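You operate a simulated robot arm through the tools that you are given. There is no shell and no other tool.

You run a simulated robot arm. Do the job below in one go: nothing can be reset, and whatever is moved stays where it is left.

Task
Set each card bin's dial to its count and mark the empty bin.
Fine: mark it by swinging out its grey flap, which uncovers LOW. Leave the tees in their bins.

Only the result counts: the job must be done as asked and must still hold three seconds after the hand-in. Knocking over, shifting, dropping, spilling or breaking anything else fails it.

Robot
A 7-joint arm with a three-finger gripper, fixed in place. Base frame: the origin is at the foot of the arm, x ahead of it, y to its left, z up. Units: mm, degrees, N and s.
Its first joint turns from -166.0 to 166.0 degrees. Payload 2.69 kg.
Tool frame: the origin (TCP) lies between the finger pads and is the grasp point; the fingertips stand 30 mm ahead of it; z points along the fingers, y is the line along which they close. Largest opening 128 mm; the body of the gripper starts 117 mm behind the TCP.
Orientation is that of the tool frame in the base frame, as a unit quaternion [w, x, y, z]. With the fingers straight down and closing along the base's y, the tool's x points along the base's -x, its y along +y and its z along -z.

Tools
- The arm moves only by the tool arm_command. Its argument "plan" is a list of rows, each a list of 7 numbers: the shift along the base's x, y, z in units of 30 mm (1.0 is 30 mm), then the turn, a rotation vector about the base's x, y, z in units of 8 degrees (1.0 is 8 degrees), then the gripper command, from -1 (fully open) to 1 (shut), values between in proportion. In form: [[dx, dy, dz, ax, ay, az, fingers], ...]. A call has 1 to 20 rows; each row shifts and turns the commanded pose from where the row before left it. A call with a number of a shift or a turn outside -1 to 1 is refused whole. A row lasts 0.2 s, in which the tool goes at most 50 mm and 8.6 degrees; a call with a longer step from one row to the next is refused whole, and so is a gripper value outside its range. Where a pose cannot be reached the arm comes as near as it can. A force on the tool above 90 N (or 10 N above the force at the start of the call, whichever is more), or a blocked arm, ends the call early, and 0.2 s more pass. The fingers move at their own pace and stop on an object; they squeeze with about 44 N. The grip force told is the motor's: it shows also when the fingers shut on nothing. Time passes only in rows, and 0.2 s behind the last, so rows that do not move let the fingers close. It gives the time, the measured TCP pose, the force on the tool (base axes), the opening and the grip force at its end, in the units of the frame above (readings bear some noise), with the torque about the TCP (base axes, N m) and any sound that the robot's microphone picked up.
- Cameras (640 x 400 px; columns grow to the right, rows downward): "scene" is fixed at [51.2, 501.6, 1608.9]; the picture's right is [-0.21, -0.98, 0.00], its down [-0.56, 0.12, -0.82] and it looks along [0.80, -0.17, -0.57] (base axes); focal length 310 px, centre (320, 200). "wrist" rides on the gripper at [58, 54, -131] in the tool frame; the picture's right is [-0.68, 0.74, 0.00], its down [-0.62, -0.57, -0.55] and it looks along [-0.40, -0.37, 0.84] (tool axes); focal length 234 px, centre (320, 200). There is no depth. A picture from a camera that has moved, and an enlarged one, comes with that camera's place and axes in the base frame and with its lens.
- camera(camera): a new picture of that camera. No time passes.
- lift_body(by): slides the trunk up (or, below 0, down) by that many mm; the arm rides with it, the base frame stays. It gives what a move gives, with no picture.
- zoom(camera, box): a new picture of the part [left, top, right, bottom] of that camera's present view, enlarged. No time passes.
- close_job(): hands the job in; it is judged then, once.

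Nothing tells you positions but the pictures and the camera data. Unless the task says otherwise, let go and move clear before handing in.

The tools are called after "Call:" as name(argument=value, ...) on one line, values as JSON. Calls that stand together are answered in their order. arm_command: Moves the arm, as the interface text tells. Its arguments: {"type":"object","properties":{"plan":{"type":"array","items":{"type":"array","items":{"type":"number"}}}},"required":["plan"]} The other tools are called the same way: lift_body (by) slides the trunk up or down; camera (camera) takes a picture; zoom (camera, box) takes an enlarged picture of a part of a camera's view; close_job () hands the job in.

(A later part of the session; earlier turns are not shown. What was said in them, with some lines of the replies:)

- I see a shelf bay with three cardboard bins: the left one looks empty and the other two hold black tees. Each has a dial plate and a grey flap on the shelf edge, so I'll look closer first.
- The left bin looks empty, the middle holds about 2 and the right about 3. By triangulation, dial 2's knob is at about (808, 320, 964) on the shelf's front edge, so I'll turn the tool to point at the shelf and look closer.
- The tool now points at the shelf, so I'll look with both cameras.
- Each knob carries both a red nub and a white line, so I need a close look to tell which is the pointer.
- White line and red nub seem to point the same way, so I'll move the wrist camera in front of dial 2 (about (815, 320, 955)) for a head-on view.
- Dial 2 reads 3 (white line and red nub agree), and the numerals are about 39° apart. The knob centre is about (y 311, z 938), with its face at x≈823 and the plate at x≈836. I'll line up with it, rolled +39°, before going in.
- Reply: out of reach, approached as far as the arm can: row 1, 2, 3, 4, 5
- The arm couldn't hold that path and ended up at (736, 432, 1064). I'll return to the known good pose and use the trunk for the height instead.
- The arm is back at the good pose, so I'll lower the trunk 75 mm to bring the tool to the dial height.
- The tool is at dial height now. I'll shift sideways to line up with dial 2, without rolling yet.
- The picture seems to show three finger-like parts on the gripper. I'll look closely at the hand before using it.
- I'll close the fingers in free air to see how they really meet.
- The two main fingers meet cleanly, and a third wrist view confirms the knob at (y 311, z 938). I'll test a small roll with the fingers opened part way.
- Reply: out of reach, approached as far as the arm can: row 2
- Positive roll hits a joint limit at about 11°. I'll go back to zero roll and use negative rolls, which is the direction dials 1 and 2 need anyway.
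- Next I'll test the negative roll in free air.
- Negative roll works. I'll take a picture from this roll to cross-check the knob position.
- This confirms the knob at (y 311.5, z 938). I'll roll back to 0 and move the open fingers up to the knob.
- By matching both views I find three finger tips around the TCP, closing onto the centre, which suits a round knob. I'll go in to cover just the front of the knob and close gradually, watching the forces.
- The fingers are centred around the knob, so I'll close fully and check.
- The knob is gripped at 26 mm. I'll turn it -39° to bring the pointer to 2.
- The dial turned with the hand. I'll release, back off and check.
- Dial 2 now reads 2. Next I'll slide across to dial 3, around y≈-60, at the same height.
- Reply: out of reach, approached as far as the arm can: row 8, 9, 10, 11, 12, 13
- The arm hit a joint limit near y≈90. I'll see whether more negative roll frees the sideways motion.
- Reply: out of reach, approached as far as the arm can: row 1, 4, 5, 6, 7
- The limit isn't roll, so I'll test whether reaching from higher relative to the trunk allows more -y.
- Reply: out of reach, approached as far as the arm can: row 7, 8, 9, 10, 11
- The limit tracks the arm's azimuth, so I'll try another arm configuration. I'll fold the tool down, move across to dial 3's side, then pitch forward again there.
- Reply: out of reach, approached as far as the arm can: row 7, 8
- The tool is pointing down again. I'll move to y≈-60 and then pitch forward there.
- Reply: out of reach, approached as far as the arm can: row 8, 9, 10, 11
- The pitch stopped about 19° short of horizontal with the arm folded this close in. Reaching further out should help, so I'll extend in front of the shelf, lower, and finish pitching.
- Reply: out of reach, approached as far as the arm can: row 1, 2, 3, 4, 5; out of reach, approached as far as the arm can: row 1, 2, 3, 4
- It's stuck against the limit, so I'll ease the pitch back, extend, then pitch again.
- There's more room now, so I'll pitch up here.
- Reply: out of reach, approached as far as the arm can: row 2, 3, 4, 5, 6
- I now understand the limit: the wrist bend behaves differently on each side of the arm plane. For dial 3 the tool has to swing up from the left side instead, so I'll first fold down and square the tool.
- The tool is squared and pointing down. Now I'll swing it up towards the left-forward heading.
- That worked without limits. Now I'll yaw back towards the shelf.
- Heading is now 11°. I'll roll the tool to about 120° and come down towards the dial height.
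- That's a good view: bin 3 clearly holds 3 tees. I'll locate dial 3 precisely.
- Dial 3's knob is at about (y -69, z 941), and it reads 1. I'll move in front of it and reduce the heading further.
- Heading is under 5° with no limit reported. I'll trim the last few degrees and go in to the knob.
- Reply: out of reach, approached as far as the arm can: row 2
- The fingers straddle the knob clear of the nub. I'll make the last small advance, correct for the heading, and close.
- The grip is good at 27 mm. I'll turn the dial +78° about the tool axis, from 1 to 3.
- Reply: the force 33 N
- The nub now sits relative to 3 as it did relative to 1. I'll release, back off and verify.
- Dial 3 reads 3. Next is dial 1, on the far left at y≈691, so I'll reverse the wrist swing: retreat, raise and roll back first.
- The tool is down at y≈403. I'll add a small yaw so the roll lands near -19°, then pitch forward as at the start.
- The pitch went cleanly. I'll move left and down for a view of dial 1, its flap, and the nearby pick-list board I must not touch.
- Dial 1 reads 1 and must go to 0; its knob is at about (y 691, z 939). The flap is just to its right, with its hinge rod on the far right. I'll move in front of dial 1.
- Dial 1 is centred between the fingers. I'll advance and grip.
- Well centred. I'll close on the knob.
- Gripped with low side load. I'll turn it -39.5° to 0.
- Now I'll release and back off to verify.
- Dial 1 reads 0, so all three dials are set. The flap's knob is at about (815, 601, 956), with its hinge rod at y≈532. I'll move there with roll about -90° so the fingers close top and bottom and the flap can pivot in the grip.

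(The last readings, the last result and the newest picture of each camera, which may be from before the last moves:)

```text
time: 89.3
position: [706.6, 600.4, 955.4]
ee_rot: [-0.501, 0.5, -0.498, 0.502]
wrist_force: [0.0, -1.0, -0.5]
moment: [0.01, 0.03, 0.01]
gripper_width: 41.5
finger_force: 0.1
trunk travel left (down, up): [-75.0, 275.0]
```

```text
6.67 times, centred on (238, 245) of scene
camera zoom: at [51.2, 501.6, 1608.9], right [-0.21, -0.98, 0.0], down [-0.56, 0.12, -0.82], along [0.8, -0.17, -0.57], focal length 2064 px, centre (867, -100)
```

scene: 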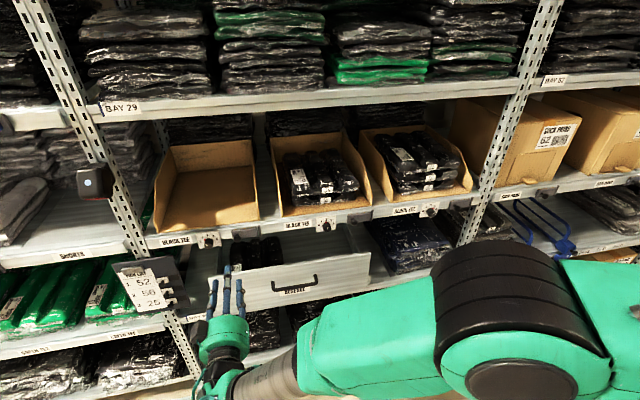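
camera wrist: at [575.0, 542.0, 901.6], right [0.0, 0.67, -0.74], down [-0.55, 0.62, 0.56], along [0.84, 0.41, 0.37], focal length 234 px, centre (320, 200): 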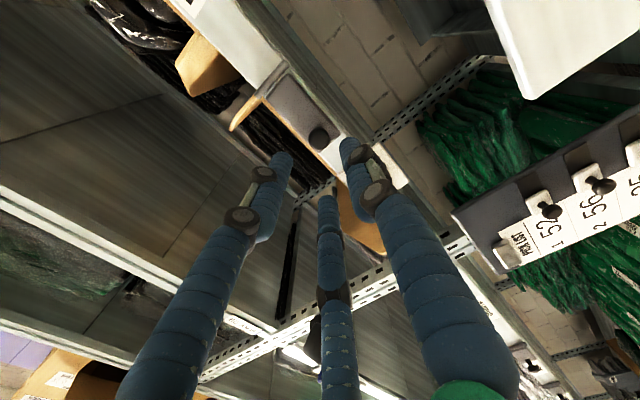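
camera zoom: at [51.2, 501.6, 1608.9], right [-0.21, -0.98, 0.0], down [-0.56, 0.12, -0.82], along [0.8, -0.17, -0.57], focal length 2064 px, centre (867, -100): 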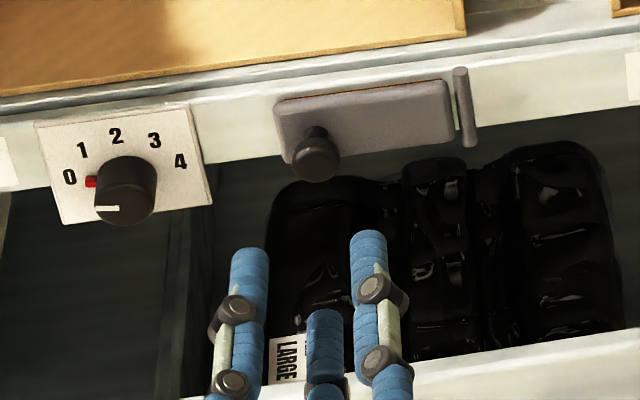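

The knob is confirmed at (815, 600, 956). I'll advance until the tips just cover its disc, then close.

Call:
arm_command(plan=[[0.5, -0.01, 0.03, 0, 0, 0, 0.35], [0.7, 0, 0, 0, 0, 0, 0.35], [0.7, 0, 0, 0, 0, 0, 0.35], [0.6, 0, 0, 0, 0, 0, 0.35], [0.35, 0, 0, 0, 0, 0, 0.35], [0, 0, 0, 0, 0, 0, 0.35]])

Call:
zoom(camera="wrist", box=[220, 60, 420, 200])

Call:
zoom(camera="scene", box=[200, 215, 280, 265])

```text
time: 90.7
position: [791.5, 601.7, 955.5]
ee_rot: [-0.5, 0.499, -0.498, 0.502]
wrist_force: [0.4, 0.6, 0.4]
moment: [0.0, 0.01, -0.01]
gripper_width: 41.5
finger_force: 0.1
trunk travel left (down, up): [-75.0, 275.0]
```

```text
2.86 times, centred on (320, 130) of wrist
camera zoom: at [660.4, 543.2, 903.0], right [0.0, 0.67, -0.74], down [-0.55, 0.62, 0.56], along [0.84, 0.4, 0.37], focal length 669 px, centre (320, 400)
```

zoom: 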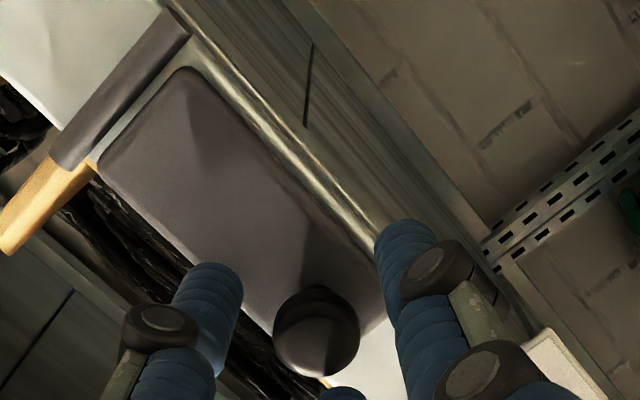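

```text
8.00 times, centred on (240, 240) of scene
camera zoom: at [51.2, 501.6, 1608.9], right [-0.21, -0.98, 0.0], down [-0.56, 0.12, -0.82], along [0.8, -0.17, -0.57], focal length 2477 px, centre (960, -120)
```

zoom: 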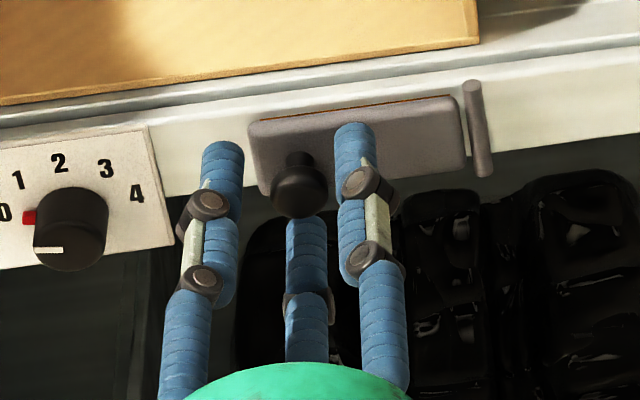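

Call:
arm_command(plan=[[0.11, -0.02, 0.04, 0, 0, 0, 0.35], [0, 0, 0, 0, 0, 0, 0.55], [0, 0, 0, 0, 0, 0, 0.65], [0, 0, 0, 0, 0, 0, 0.8], [0, 0, 0, 0, 0, 0, 1]])

Call:
zoom(camera="wrist", box=[220, 60, 420, 200])

```text
time: 91.9
position: [794.7, 600.2, 956.3]
ee_rot: [-0.5, 0.5, -0.5, 0.501]
wrist_force: [0.4, -2.5, -4.2]
moment: [0.08, 0.17, -0.09]
gripper_width: 20.6
finger_force: 44.6
trunk travel left (down, up): [-75.0, 275.0]
```

```text
2.86 times, centred on (320, 130) of wrist
camera zoom: at [663.6, 542.0, 903.1], right [0.0, 0.67, -0.74], down [-0.55, 0.62, 0.56], along [0.84, 0.4, 0.37], focal length 669 px, centre (320, 400)
```

zoom: 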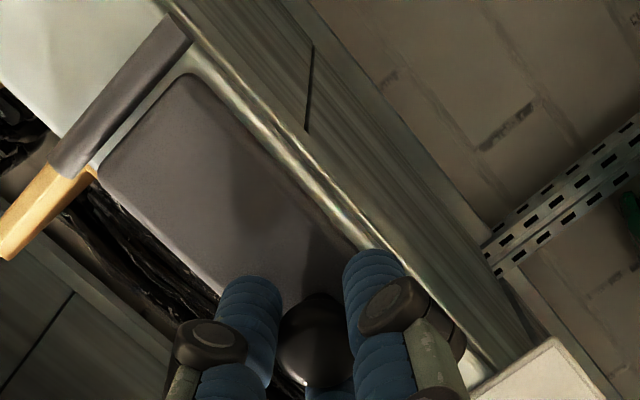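

The knob is gripped at 21 mm. I'll pull it along the hinge arc, turning the tool with it for the first 20°.

Call:
arm_command(plan=[[-0.193, -0.117, 0, 0, 0, 0.625, 1], [-0.18, -0.13, 0, 0, 0, 0.625, 1], [-0.17, -0.15, 0, 0, 0, 0.625, 1], [-0.157, -0.163, 0, 0, 0, 0.625, 1], [0, 0, 0, 0, 0, 0, 1]])

Call:
zoom(camera="scene", box=[200, 215, 280, 265])

Call:
camera(camera="wrist")

```text
time: 93.1
position: [774.9, 583.7, 957.1]
ee_rot: [-0.579, 0.58, -0.404, 0.407]
wrist_force: [-2.4, -16.1, -9.3]
moment: [-0.04, 0.37, -1.01]
gripper_width: 20.2
finger_force: 45.6
trunk travel left (down, up): [-75.0, 275.0]
```

```text
8.00 times, centred on (240, 240) of scene
camera zoom: at [51.2, 501.6, 1608.9], right [-0.21, -0.98, 0.0], down [-0.56, 0.12, -0.82], along [0.8, -0.17, -0.57], focal length 2477 px, centre (960, -120)
```

zoom: 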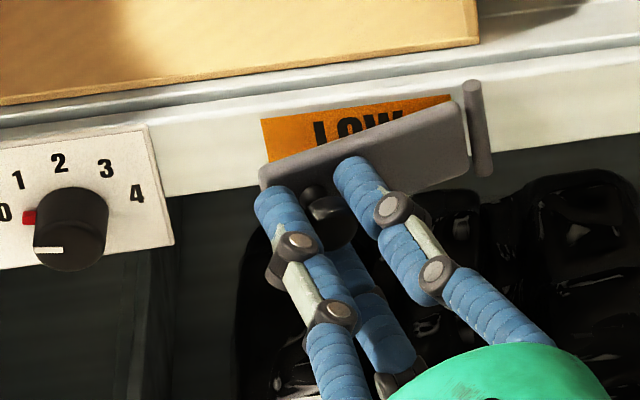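

```text
taken
camera wrist: at [671.5, 484.3, 902.9], right [-0.23, 0.63, -0.74], down [-0.73, 0.39, 0.56], along [0.65, 0.67, 0.37], focal length 234 px, centre (320, 200)
```

wrist: 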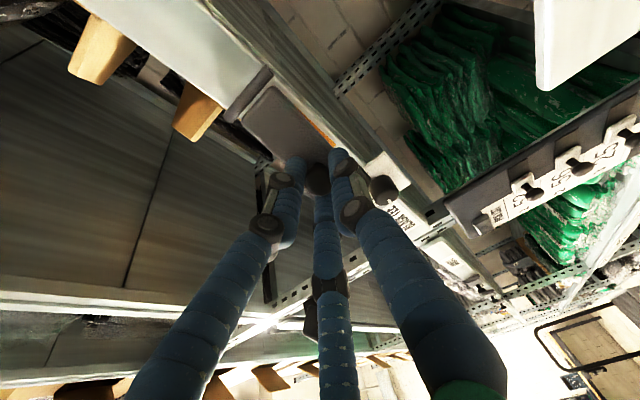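

LOW is being uncovered. I'll continue another 10° in step with the flap.

Call:
arm_command(plan=[[-0.16, -0.155, 0, 0, 0, 0.5, 1], [-0.15, -0.17, 0, 0, 0, 0.5, 1], [0, 0, 0, 0, 0, 0, 1]])

```text
time: 93.9
position: [766.5, 572.9, 956.6]
ee_rot: [0.606, -0.606, 0.364, -0.365]
wrist_force: [19.2, -7.3, -17.1]
moment: [-0.11, 0.27, 0.28]
gripper_width: 20.4
finger_force: 44.9
trunk travel left (down, up): [-75.0, 275.0]
```

Call:
arm_command(plan=[[-0.14, -0.18, 0, 0, 0, 0.5, 1], [-0.1, -0.197, 0, 0, 0, 0.5, 1], [0, 0, 0, 0, 0, 0, 1]])

Call:
zoom(camera="scene", box=[200, 215, 280, 265])

```text
time: 94.7
position: [765.6, 573.6, 956.8]
ee_rot: [0.607, -0.606, 0.364, -0.365]
wrist_force: [17.1, -10.7, -16.7]
moment: [-0.09, 0.16, 0.02]
gripper_width: 20.4
finger_force: 45.1
out of reach, approached as far as the arm can: row 1, 2
trunk travel left (down, up): [-75.0, 275.0]
```

```text
8.00 times, centred on (240, 240) of scene
camera zoom: at [51.2, 501.6, 1608.9], right [-0.21, -0.98, 0.0], down [-0.56, 0.12, -0.82], along [0.8, -0.17, -0.57], focal length 2477 px, centre (960, -120)
```

zoom: 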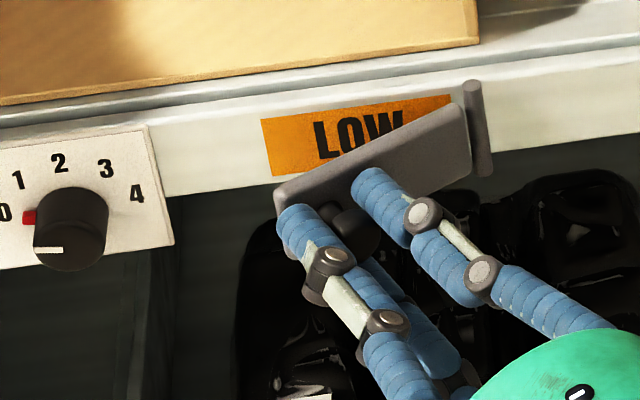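

The heading limit is reached with the flap about 30° out. I'll release, back away, and then push the flap the rest of the way from behind with closed fingers.

Call:
arm_command(plan=[[0, 0, 0, 0, 0, 0, 0.35], [0, 0, 0, 0, 0, 0, 0.35], [-0.35, -0.19, 0, 0, 0, 0, 0.35], [-0.7, -0.37, 0, 0, 0, 0, 0.35], [-0.7, -0.37, 0, 0, 0, 0, 0.35], [-0.5, -0.27, 0, 0, 0, 0, 0.35], [-0.3, 0.2, 0, 0, 0, -0.9, 0.35], [-0.2, 0.5, 0, 0, 0, -0.9, 0.35], [0, 0.8, 0, 0, 0, -0.9, 0.6], [0, 0.8, 0, 0, 0, -0.8, 0.8], [0, 0, 0, 0, 0, 0, 1]])

Call:
zoom(camera="scene", box=[190, 215, 286, 275])

Call:
camera(camera="wrist")

```text
time: 97.1
position: [680.7, 606.9, 956.8]
ee_rot: [-0.499, 0.5, -0.499, 0.502]
wrist_force: [0.6, 0.8, -0.9]
moment: [-0.01, -0.04, -0.03]
gripper_width: 1.8
finger_force: 31.1
trunk travel left (down, up): [-75.0, 275.0]
```

```text
6.67 times, centred on (238, 245) of scene
camera zoom: at [51.2, 501.6, 1608.9], right [-0.21, -0.98, 0.0], down [-0.56, 0.12, -0.82], along [0.8, -0.17, -0.57], focal length 2064 px, centre (867, -100)
```

zoom: 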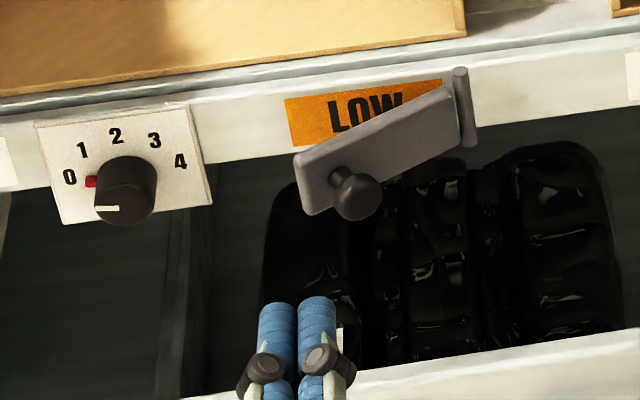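

```text
taken
camera wrist: at [550.5, 548.3, 903.5], right [0.0, 0.67, -0.74], down [-0.55, 0.62, 0.56], along [0.84, 0.4, 0.37], focal length 234 px, centre (320, 200)
```

wrist: 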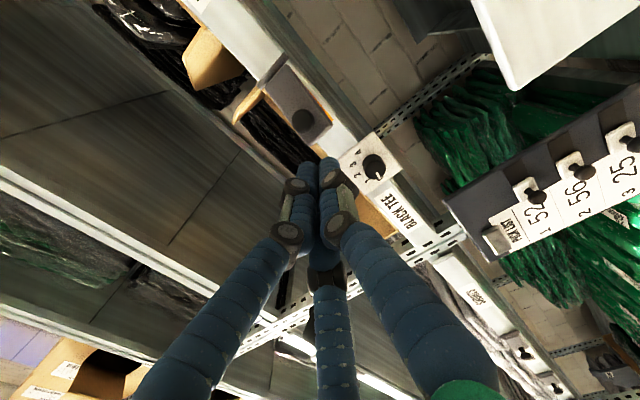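

The flap stays where I left it. I'll check its free edge before inserting behind it.

Call:
zoom(camera="wrist", box=[230, 50, 390, 150])

Call:
zoom(camera="scene", box=[205, 220, 269, 260])

```text
4.00 times, centred on (310, 100) of wrist
camera zoom: at [550.5, 548.3, 903.5], right [0.0, 0.67, -0.74], down [-0.55, 0.62, 0.56], along [0.84, 0.4, 0.37], focal length 937 px, centre (360, 600)
```

zoom: 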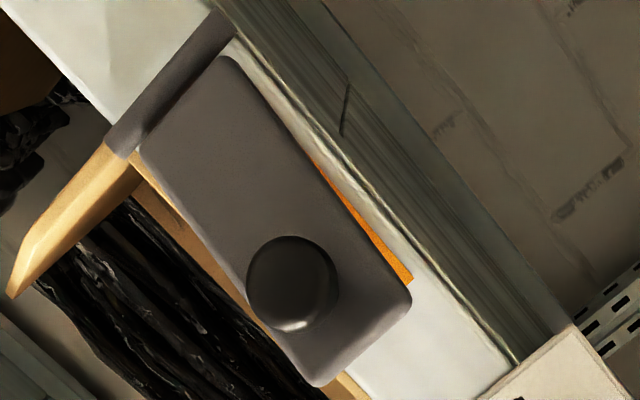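

```text
10.00 times, centred on (237, 240) of scene
camera zoom: at [51.2, 501.6, 1608.9], right [-0.21, -0.98, 0.0], down [-0.56, 0.12, -0.82], along [0.8, -0.17, -0.57], focal length 3097 px, centre (1150, -200)
```

zoom: 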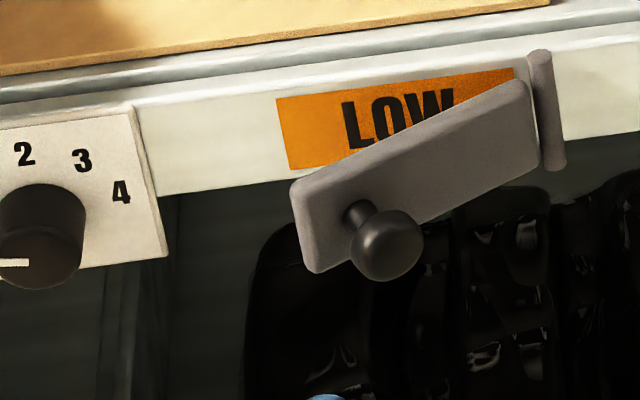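

The free edge is at about (786, 604). I'll shift left to y≈634, advance so the closed fingertips are behind the flap's edge but short of the shelf face, then sweep right.

Call:
arm_command(plan=[[0, 0.45, 0, 0, 0, 0, 1], [0, 0.45, 0, 0, 0, 0, 1], [0.6, 0, 0, 0, 0, 0, 1], [0.8, 0, 0, 0, 0, 0, 1], [0.8, 0, 0, 0, 0, 0, 1], [0.6, 0, 0, 0, 0, 0, 1], [0.4, 0, 0, 0, 0, 0, 1], [0.2, 0, 0, 0, 0, 0, 1], [0, 0, 0, 0, 0, 0, 1]])

Call:
zoom(camera="scene", box=[190, 215, 286, 275])

Call:
zoom(camera="wrist", box=[200, 40, 440, 190])

```text
time: 99.1
position: [784.9, 633.4, 957.6]
ee_rot: [-0.5, 0.5, -0.498, 0.502]
wrist_force: [0.7, -0.8, -0.1]
moment: [-0.01, 0.01, 0.02]
gripper_width: 2.2
finger_force: 31.6
trunk travel left (down, up): [-75.0, 275.0]
```

```text
6.67 times, centred on (238, 245) of scene
camera zoom: at [51.2, 501.6, 1608.9], right [-0.21, -0.98, 0.0], down [-0.56, 0.12, -0.82], along [0.8, -0.17, -0.57], focal length 2064 px, centre (867, -100)
```

zoom: 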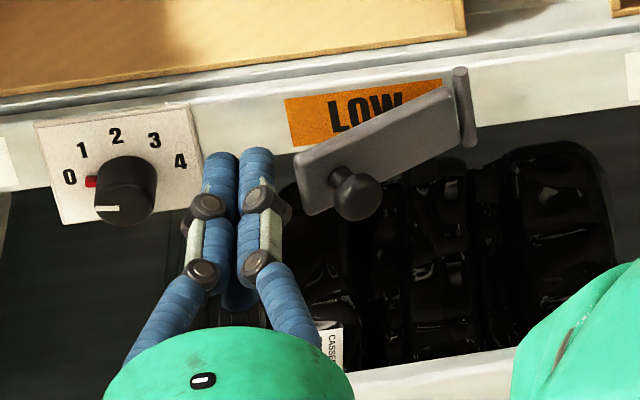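

```text
2.67 times, centred on (320, 115) of wrist
camera zoom: at [653.1, 575.4, 903.6], right [0.0, 0.67, -0.74], down [-0.55, 0.62, 0.56], along [0.84, 0.4, 0.37], focal length 624 px, centre (320, 427)
```

zoom: 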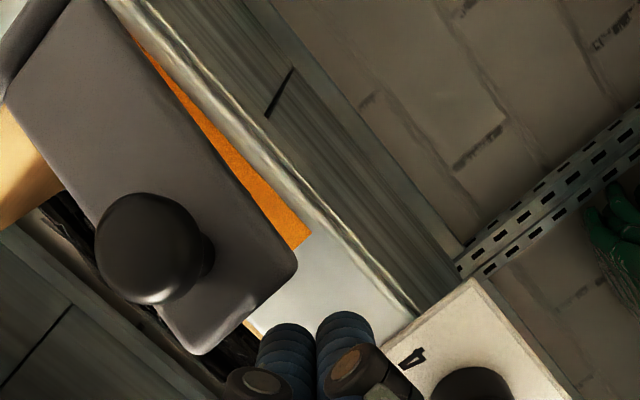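

The tips are beside the flap, behind its free edge. I'll sweep slowly to the right.

Call:
arm_command(plan=[[0, -0.3, 0, 0, 0, 0, 1], [0, -0.3, 0, 0, 0, 0, 1], [0, -0.3, 0, 0, 0, 0, 1], [0, -0.3, 0, 0, 0, 0, 1], [0, -0.3, 0, 0, 0, 0, 1], [0, 0, 0, 0, 0, 0, 1]])

Call:
zoom(camera="scene", box=[190, 215, 286, 275])

Call:
zoom(camera="wrist", box=[200, 40, 440, 190])

```text
time: 100.5
position: [785.5, 587.1, 957.9]
ee_rot: [-0.5, 0.499, -0.499, 0.503]
wrist_force: [0.1, -1.4, 0.0]
moment: [0.01, 0.0, -0.02]
gripper_width: 2.1
finger_force: 31.5
trunk travel left (down, up): [-75.0, 275.0]
```

```text
6.67 times, centred on (238, 245) of scene
camera zoom: at [51.2, 501.6, 1608.9], right [-0.21, -0.98, 0.0], down [-0.56, 0.12, -0.82], along [0.8, -0.17, -0.57], focal length 2064 px, centre (867, -100)
```

zoom: 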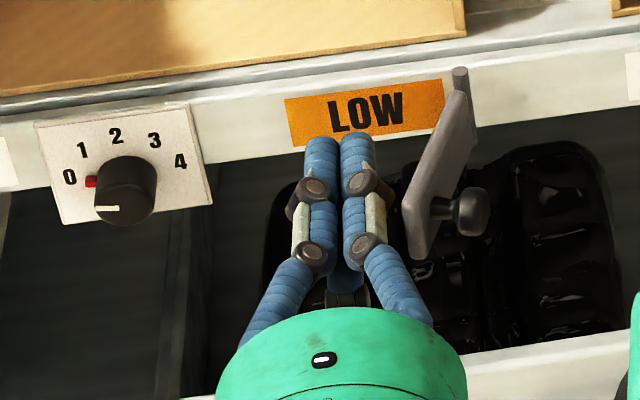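

```text
2.67 times, centred on (320, 115) of wrist
camera zoom: at [653.2, 530.1, 904.4], right [0.0, 0.67, -0.74], down [-0.55, 0.62, 0.56], along [0.84, 0.4, 0.37], focal length 624 px, centre (320, 427)
```

zoom: 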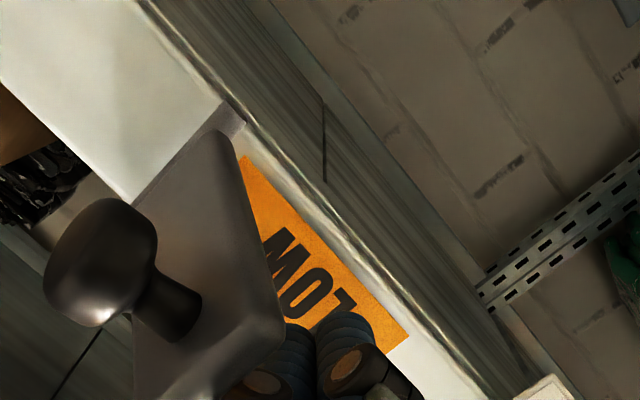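

The flap is at about 70° with LOW fully visible. I'll push it a bit further, past square.

Call:
arm_command(plan=[[0, -0.3, 0, 0, 0, 0, 1], [0, -0.3, 0, 0, 0, 0, 1], [0, -0.3, 0, 0, 0, 0, 1], [0, -0.25, 0, 0, 0, 0, 1], [0, 0, 0, 0, 0, 0, 1]])

Call:
zoom(camera="scene", box=[190, 215, 286, 275])

Call:
zoom(camera="wrist", box=[200, 40, 440, 190])

```text
time: 101.7
position: [784.6, 554.8, 958.2]
ee_rot: [-0.5, 0.5, -0.498, 0.502]
wrist_force: [-0.2, -0.8, -0.4]
moment: [0.02, -0.01, -0.03]
gripper_width: 2.1
finger_force: 31.5
trunk travel left (down, up): [-75.0, 275.0]
```

```text
6.67 times, centred on (238, 245) of scene
camera zoom: at [51.2, 501.6, 1608.9], right [-0.21, -0.98, 0.0], down [-0.56, 0.12, -0.82], along [0.8, -0.17, -0.57], focal length 2064 px, centre (867, -100)
```

zoom: 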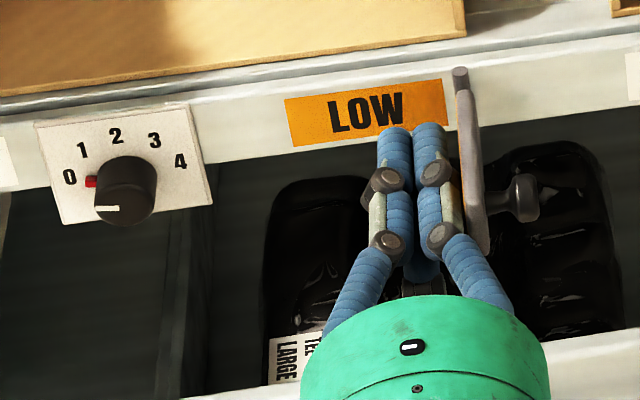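

```text
2.67 times, centred on (320, 115) of wrist
camera zoom: at [653.2, 496.8, 904.1], right [0.0, 0.67, -0.74], down [-0.55, 0.62, 0.56], along [0.84, 0.4, 0.37], focal length 624 px, centre (320, 427)
```

zoom: 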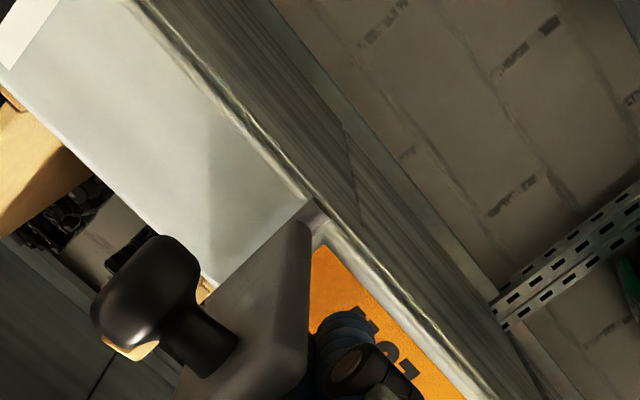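

The flap is about 90° out. A little more travel will give margin.

Call:
arm_command(plan=[[0, -0.2, 0, 0, 0, 0, 1], [0, -0.2, 0, 0, 0, 0, 1], [0, -0.2, 0, 0, 0, 0, 1], [0, 0, 0, 0, 0, 0, 1]])

Call:
zoom(camera="scene", box=[190, 215, 286, 275])

```text
time: 102.6
position: [782.0, 552.4, 959.2]
ee_rot: [0.505, -0.504, 0.494, -0.498]
wrist_force: [8.5, 39.0, -12.1]
moment: [-0.05, -0.21, -0.97]
gripper_width: 2.0
finger_force: 31.7
trunk travel left (down, up): [-75.0, 275.0]
stopped in row 4: the force on the tool passed its limit at 93 N (the readings are from after the stop); the commanded pose is now the measured one
```

```text
6.67 times, centred on (238, 245) of scene
camera zoom: at [51.2, 501.6, 1608.9], right [-0.21, -0.98, 0.0], down [-0.56, 0.12, -0.82], along [0.8, -0.17, -0.57], focal length 2064 px, centre (867, -100)
```

zoom: 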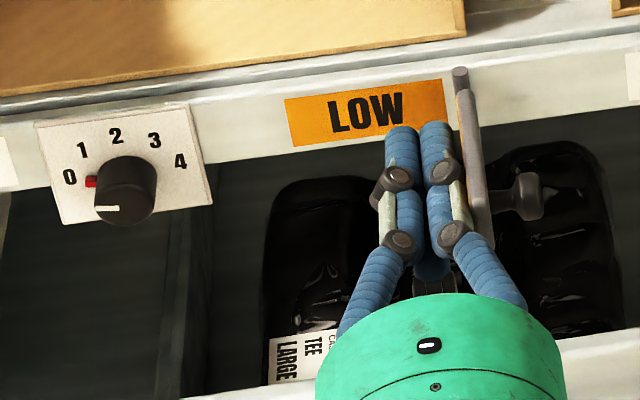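

It's at its stop, fully swung out. I'll ease off to the left, back out and move clear.

Call:
arm_command(plan=[[0, 0.3, 0, 0, 0, 0, 1], [0, 0.3, 0, 0, 0, 0, 1], [-0.3, 0.2, 0, 0, 0, 0, 1], [-0.7, 0.1, 0, 0, 0, 0, 1], [-0.8, 0, 0, 0, 0, 0, 1], [-0.8, 0, 0, 0, 0, 0, 1], [-0.8, 0, 0, 0, 0, 0, 1], [-0.8, 0, 0, 0, 0, 0, 1], [-0.6, 0, 0.2, 0, 0, 0, 1], [-0.4, 0, 0.2, 0, 0, 0, 1], [0, 0, 0, 0, 0, 0, 1]])

Call:
camera(camera="scene")

Call:
camera(camera="wrist")

Call:
zoom(camera="scene", box=[190, 205, 286, 265])

Call:
zoom(camera="scene", box=[300, 180, 460, 250])

```text
time: 105.0
position: [627.6, 574.0, 973.8]
ee_rot: [0.504, -0.502, 0.495, -0.498]
wrist_force: [0.0, 0.0, 0.1]
moment: [-0.01, 0.0, 0.0]
gripper_width: 2.3
finger_force: 31.7
trunk travel left (down, up): [-75.0, 275.0]
```

```text
taken
```

scene: 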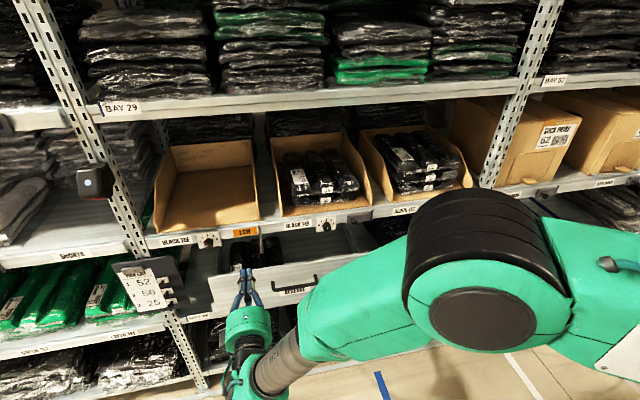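

```text
taken
camera wrist: at [496.7, 513.4, 919.2], right [0.0, 0.68, -0.74], down [-0.56, 0.61, 0.56], along [0.83, 0.41, 0.38], focal length 234 px, centre (320, 200)
```

wrist: 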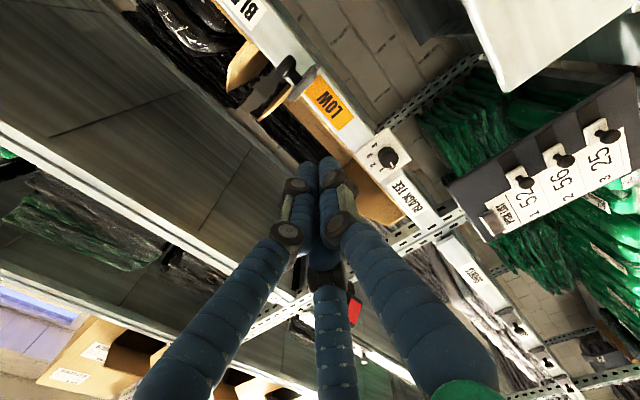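

```text
6.67 times, centred on (238, 235) of scene
camera zoom: at [51.2, 501.6, 1608.9], right [-0.21, -0.98, 0.0], down [-0.56, 0.12, -0.82], along [0.8, -0.17, -0.57], focal length 2064 px, centre (867, -33)
```

zoom: 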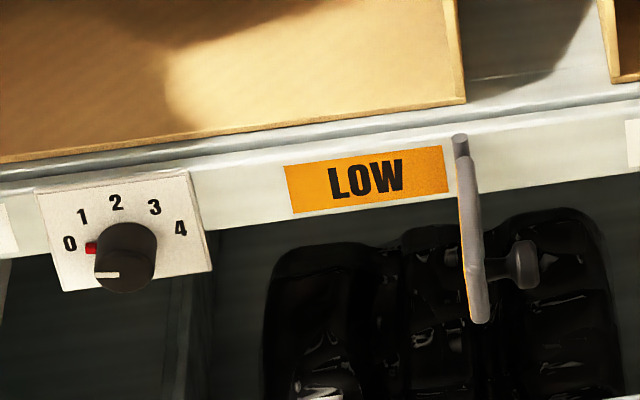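

```text
4.00 times, centred on (380, 215) of scene
camera zoom: at [51.2, 501.6, 1608.9], right [-0.21, -0.98, 0.0], down [-0.56, 0.12, -0.82], along [0.8, -0.17, -0.57], focal length 1239 px, centre (80, 140)
```

zoom: 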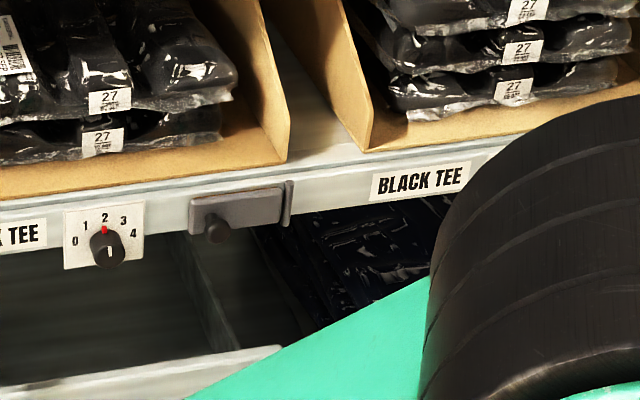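

Everything looks right. Before handing in I'll double-check that nothing is hidden in the middle bin, the empty bin or behind the stacks.

Call:
zoom(camera="scene", box=[265, 125, 375, 215])

Call:
zoom(camera="scene", box=[145, 130, 265, 240])

Call:
zoom(camera="scene", box=[360, 115, 480, 215])

```text
4.44 times, centred on (320, 170) of scene
camera zoom: at [51.2, 501.6, 1608.9], right [-0.21, -0.98, 0.0], down [-0.56, 0.12, -0.82], along [0.8, -0.17, -0.57], focal length 1376 px, centre (320, 333)
```

zoom: 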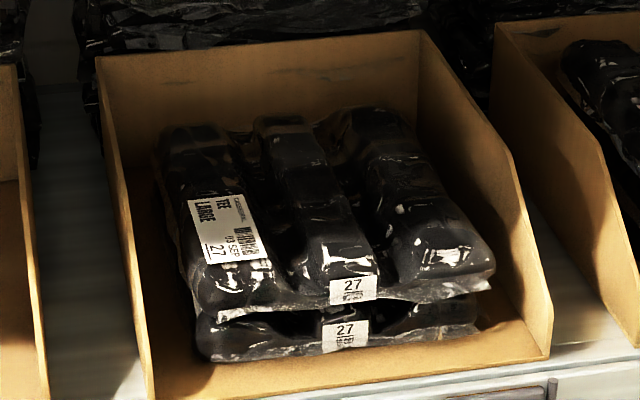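

```text
3.64 times, centred on (205, 185) of scene
camera zoom: at [51.2, 501.6, 1608.9], right [-0.21, -0.98, 0.0], down [-0.56, 0.12, -0.82], along [0.8, -0.17, -0.57], focal length 1126 px, centre (738, 254)
```

zoom: 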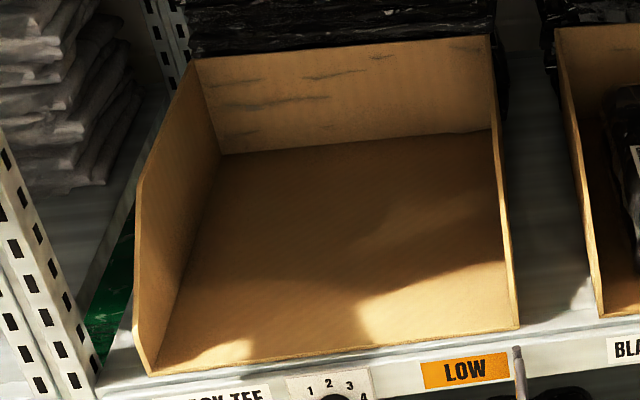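

```text
4.00 times, centred on (420, 165) of scene
camera zoom: at [51.2, 501.6, 1608.9], right [-0.21, -0.98, 0.0], down [-0.56, 0.12, -0.82], along [0.8, -0.17, -0.57], focal length 1239 px, centre (-80, 340)
```

zoom: 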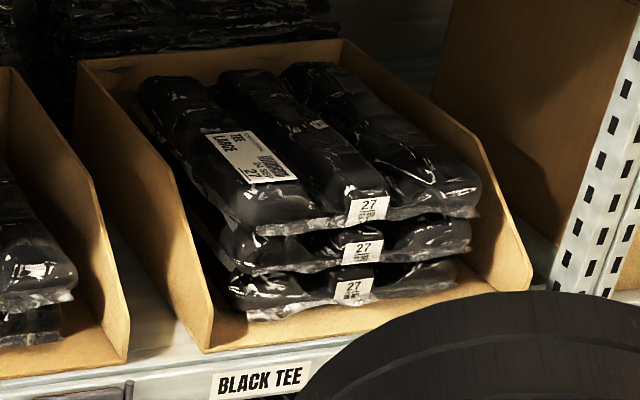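

The counts are confirmed: left bin 0, middle bin 2, right bin 3. The dials are set to 0, 2 and 3, the left bin's flap is swung out showing LOW, and the arm is clear, so I'm handing in.

Call:
close_job()

```text
The job is handed in.
```

The job is handed in. All three dials match their bins, and the empty left bin is marked LOW.

| Bin | Tees counted | Dial was | Dial now |
|---|---|---|---|
| Left | 0 | 1 | 0 |
| Middle | 2 | 3 | 2 |
| Right | 3 | 1 | 3 |

- **Flap:** the left bin's grey flap is swung out a little past square, to its stop. The last push met that stop at 93 N and the arm halted; the flap looked undamaged and stayed put after I backed off.
- **Checks:** close-up pictures taken after each turn show each pointer at its number, to within a few degrees by my measurement.
- **Rest of the bay:** the tees are still in their bins. I saw nothing else moved, and the arm was clear of the shelf before hand-in.
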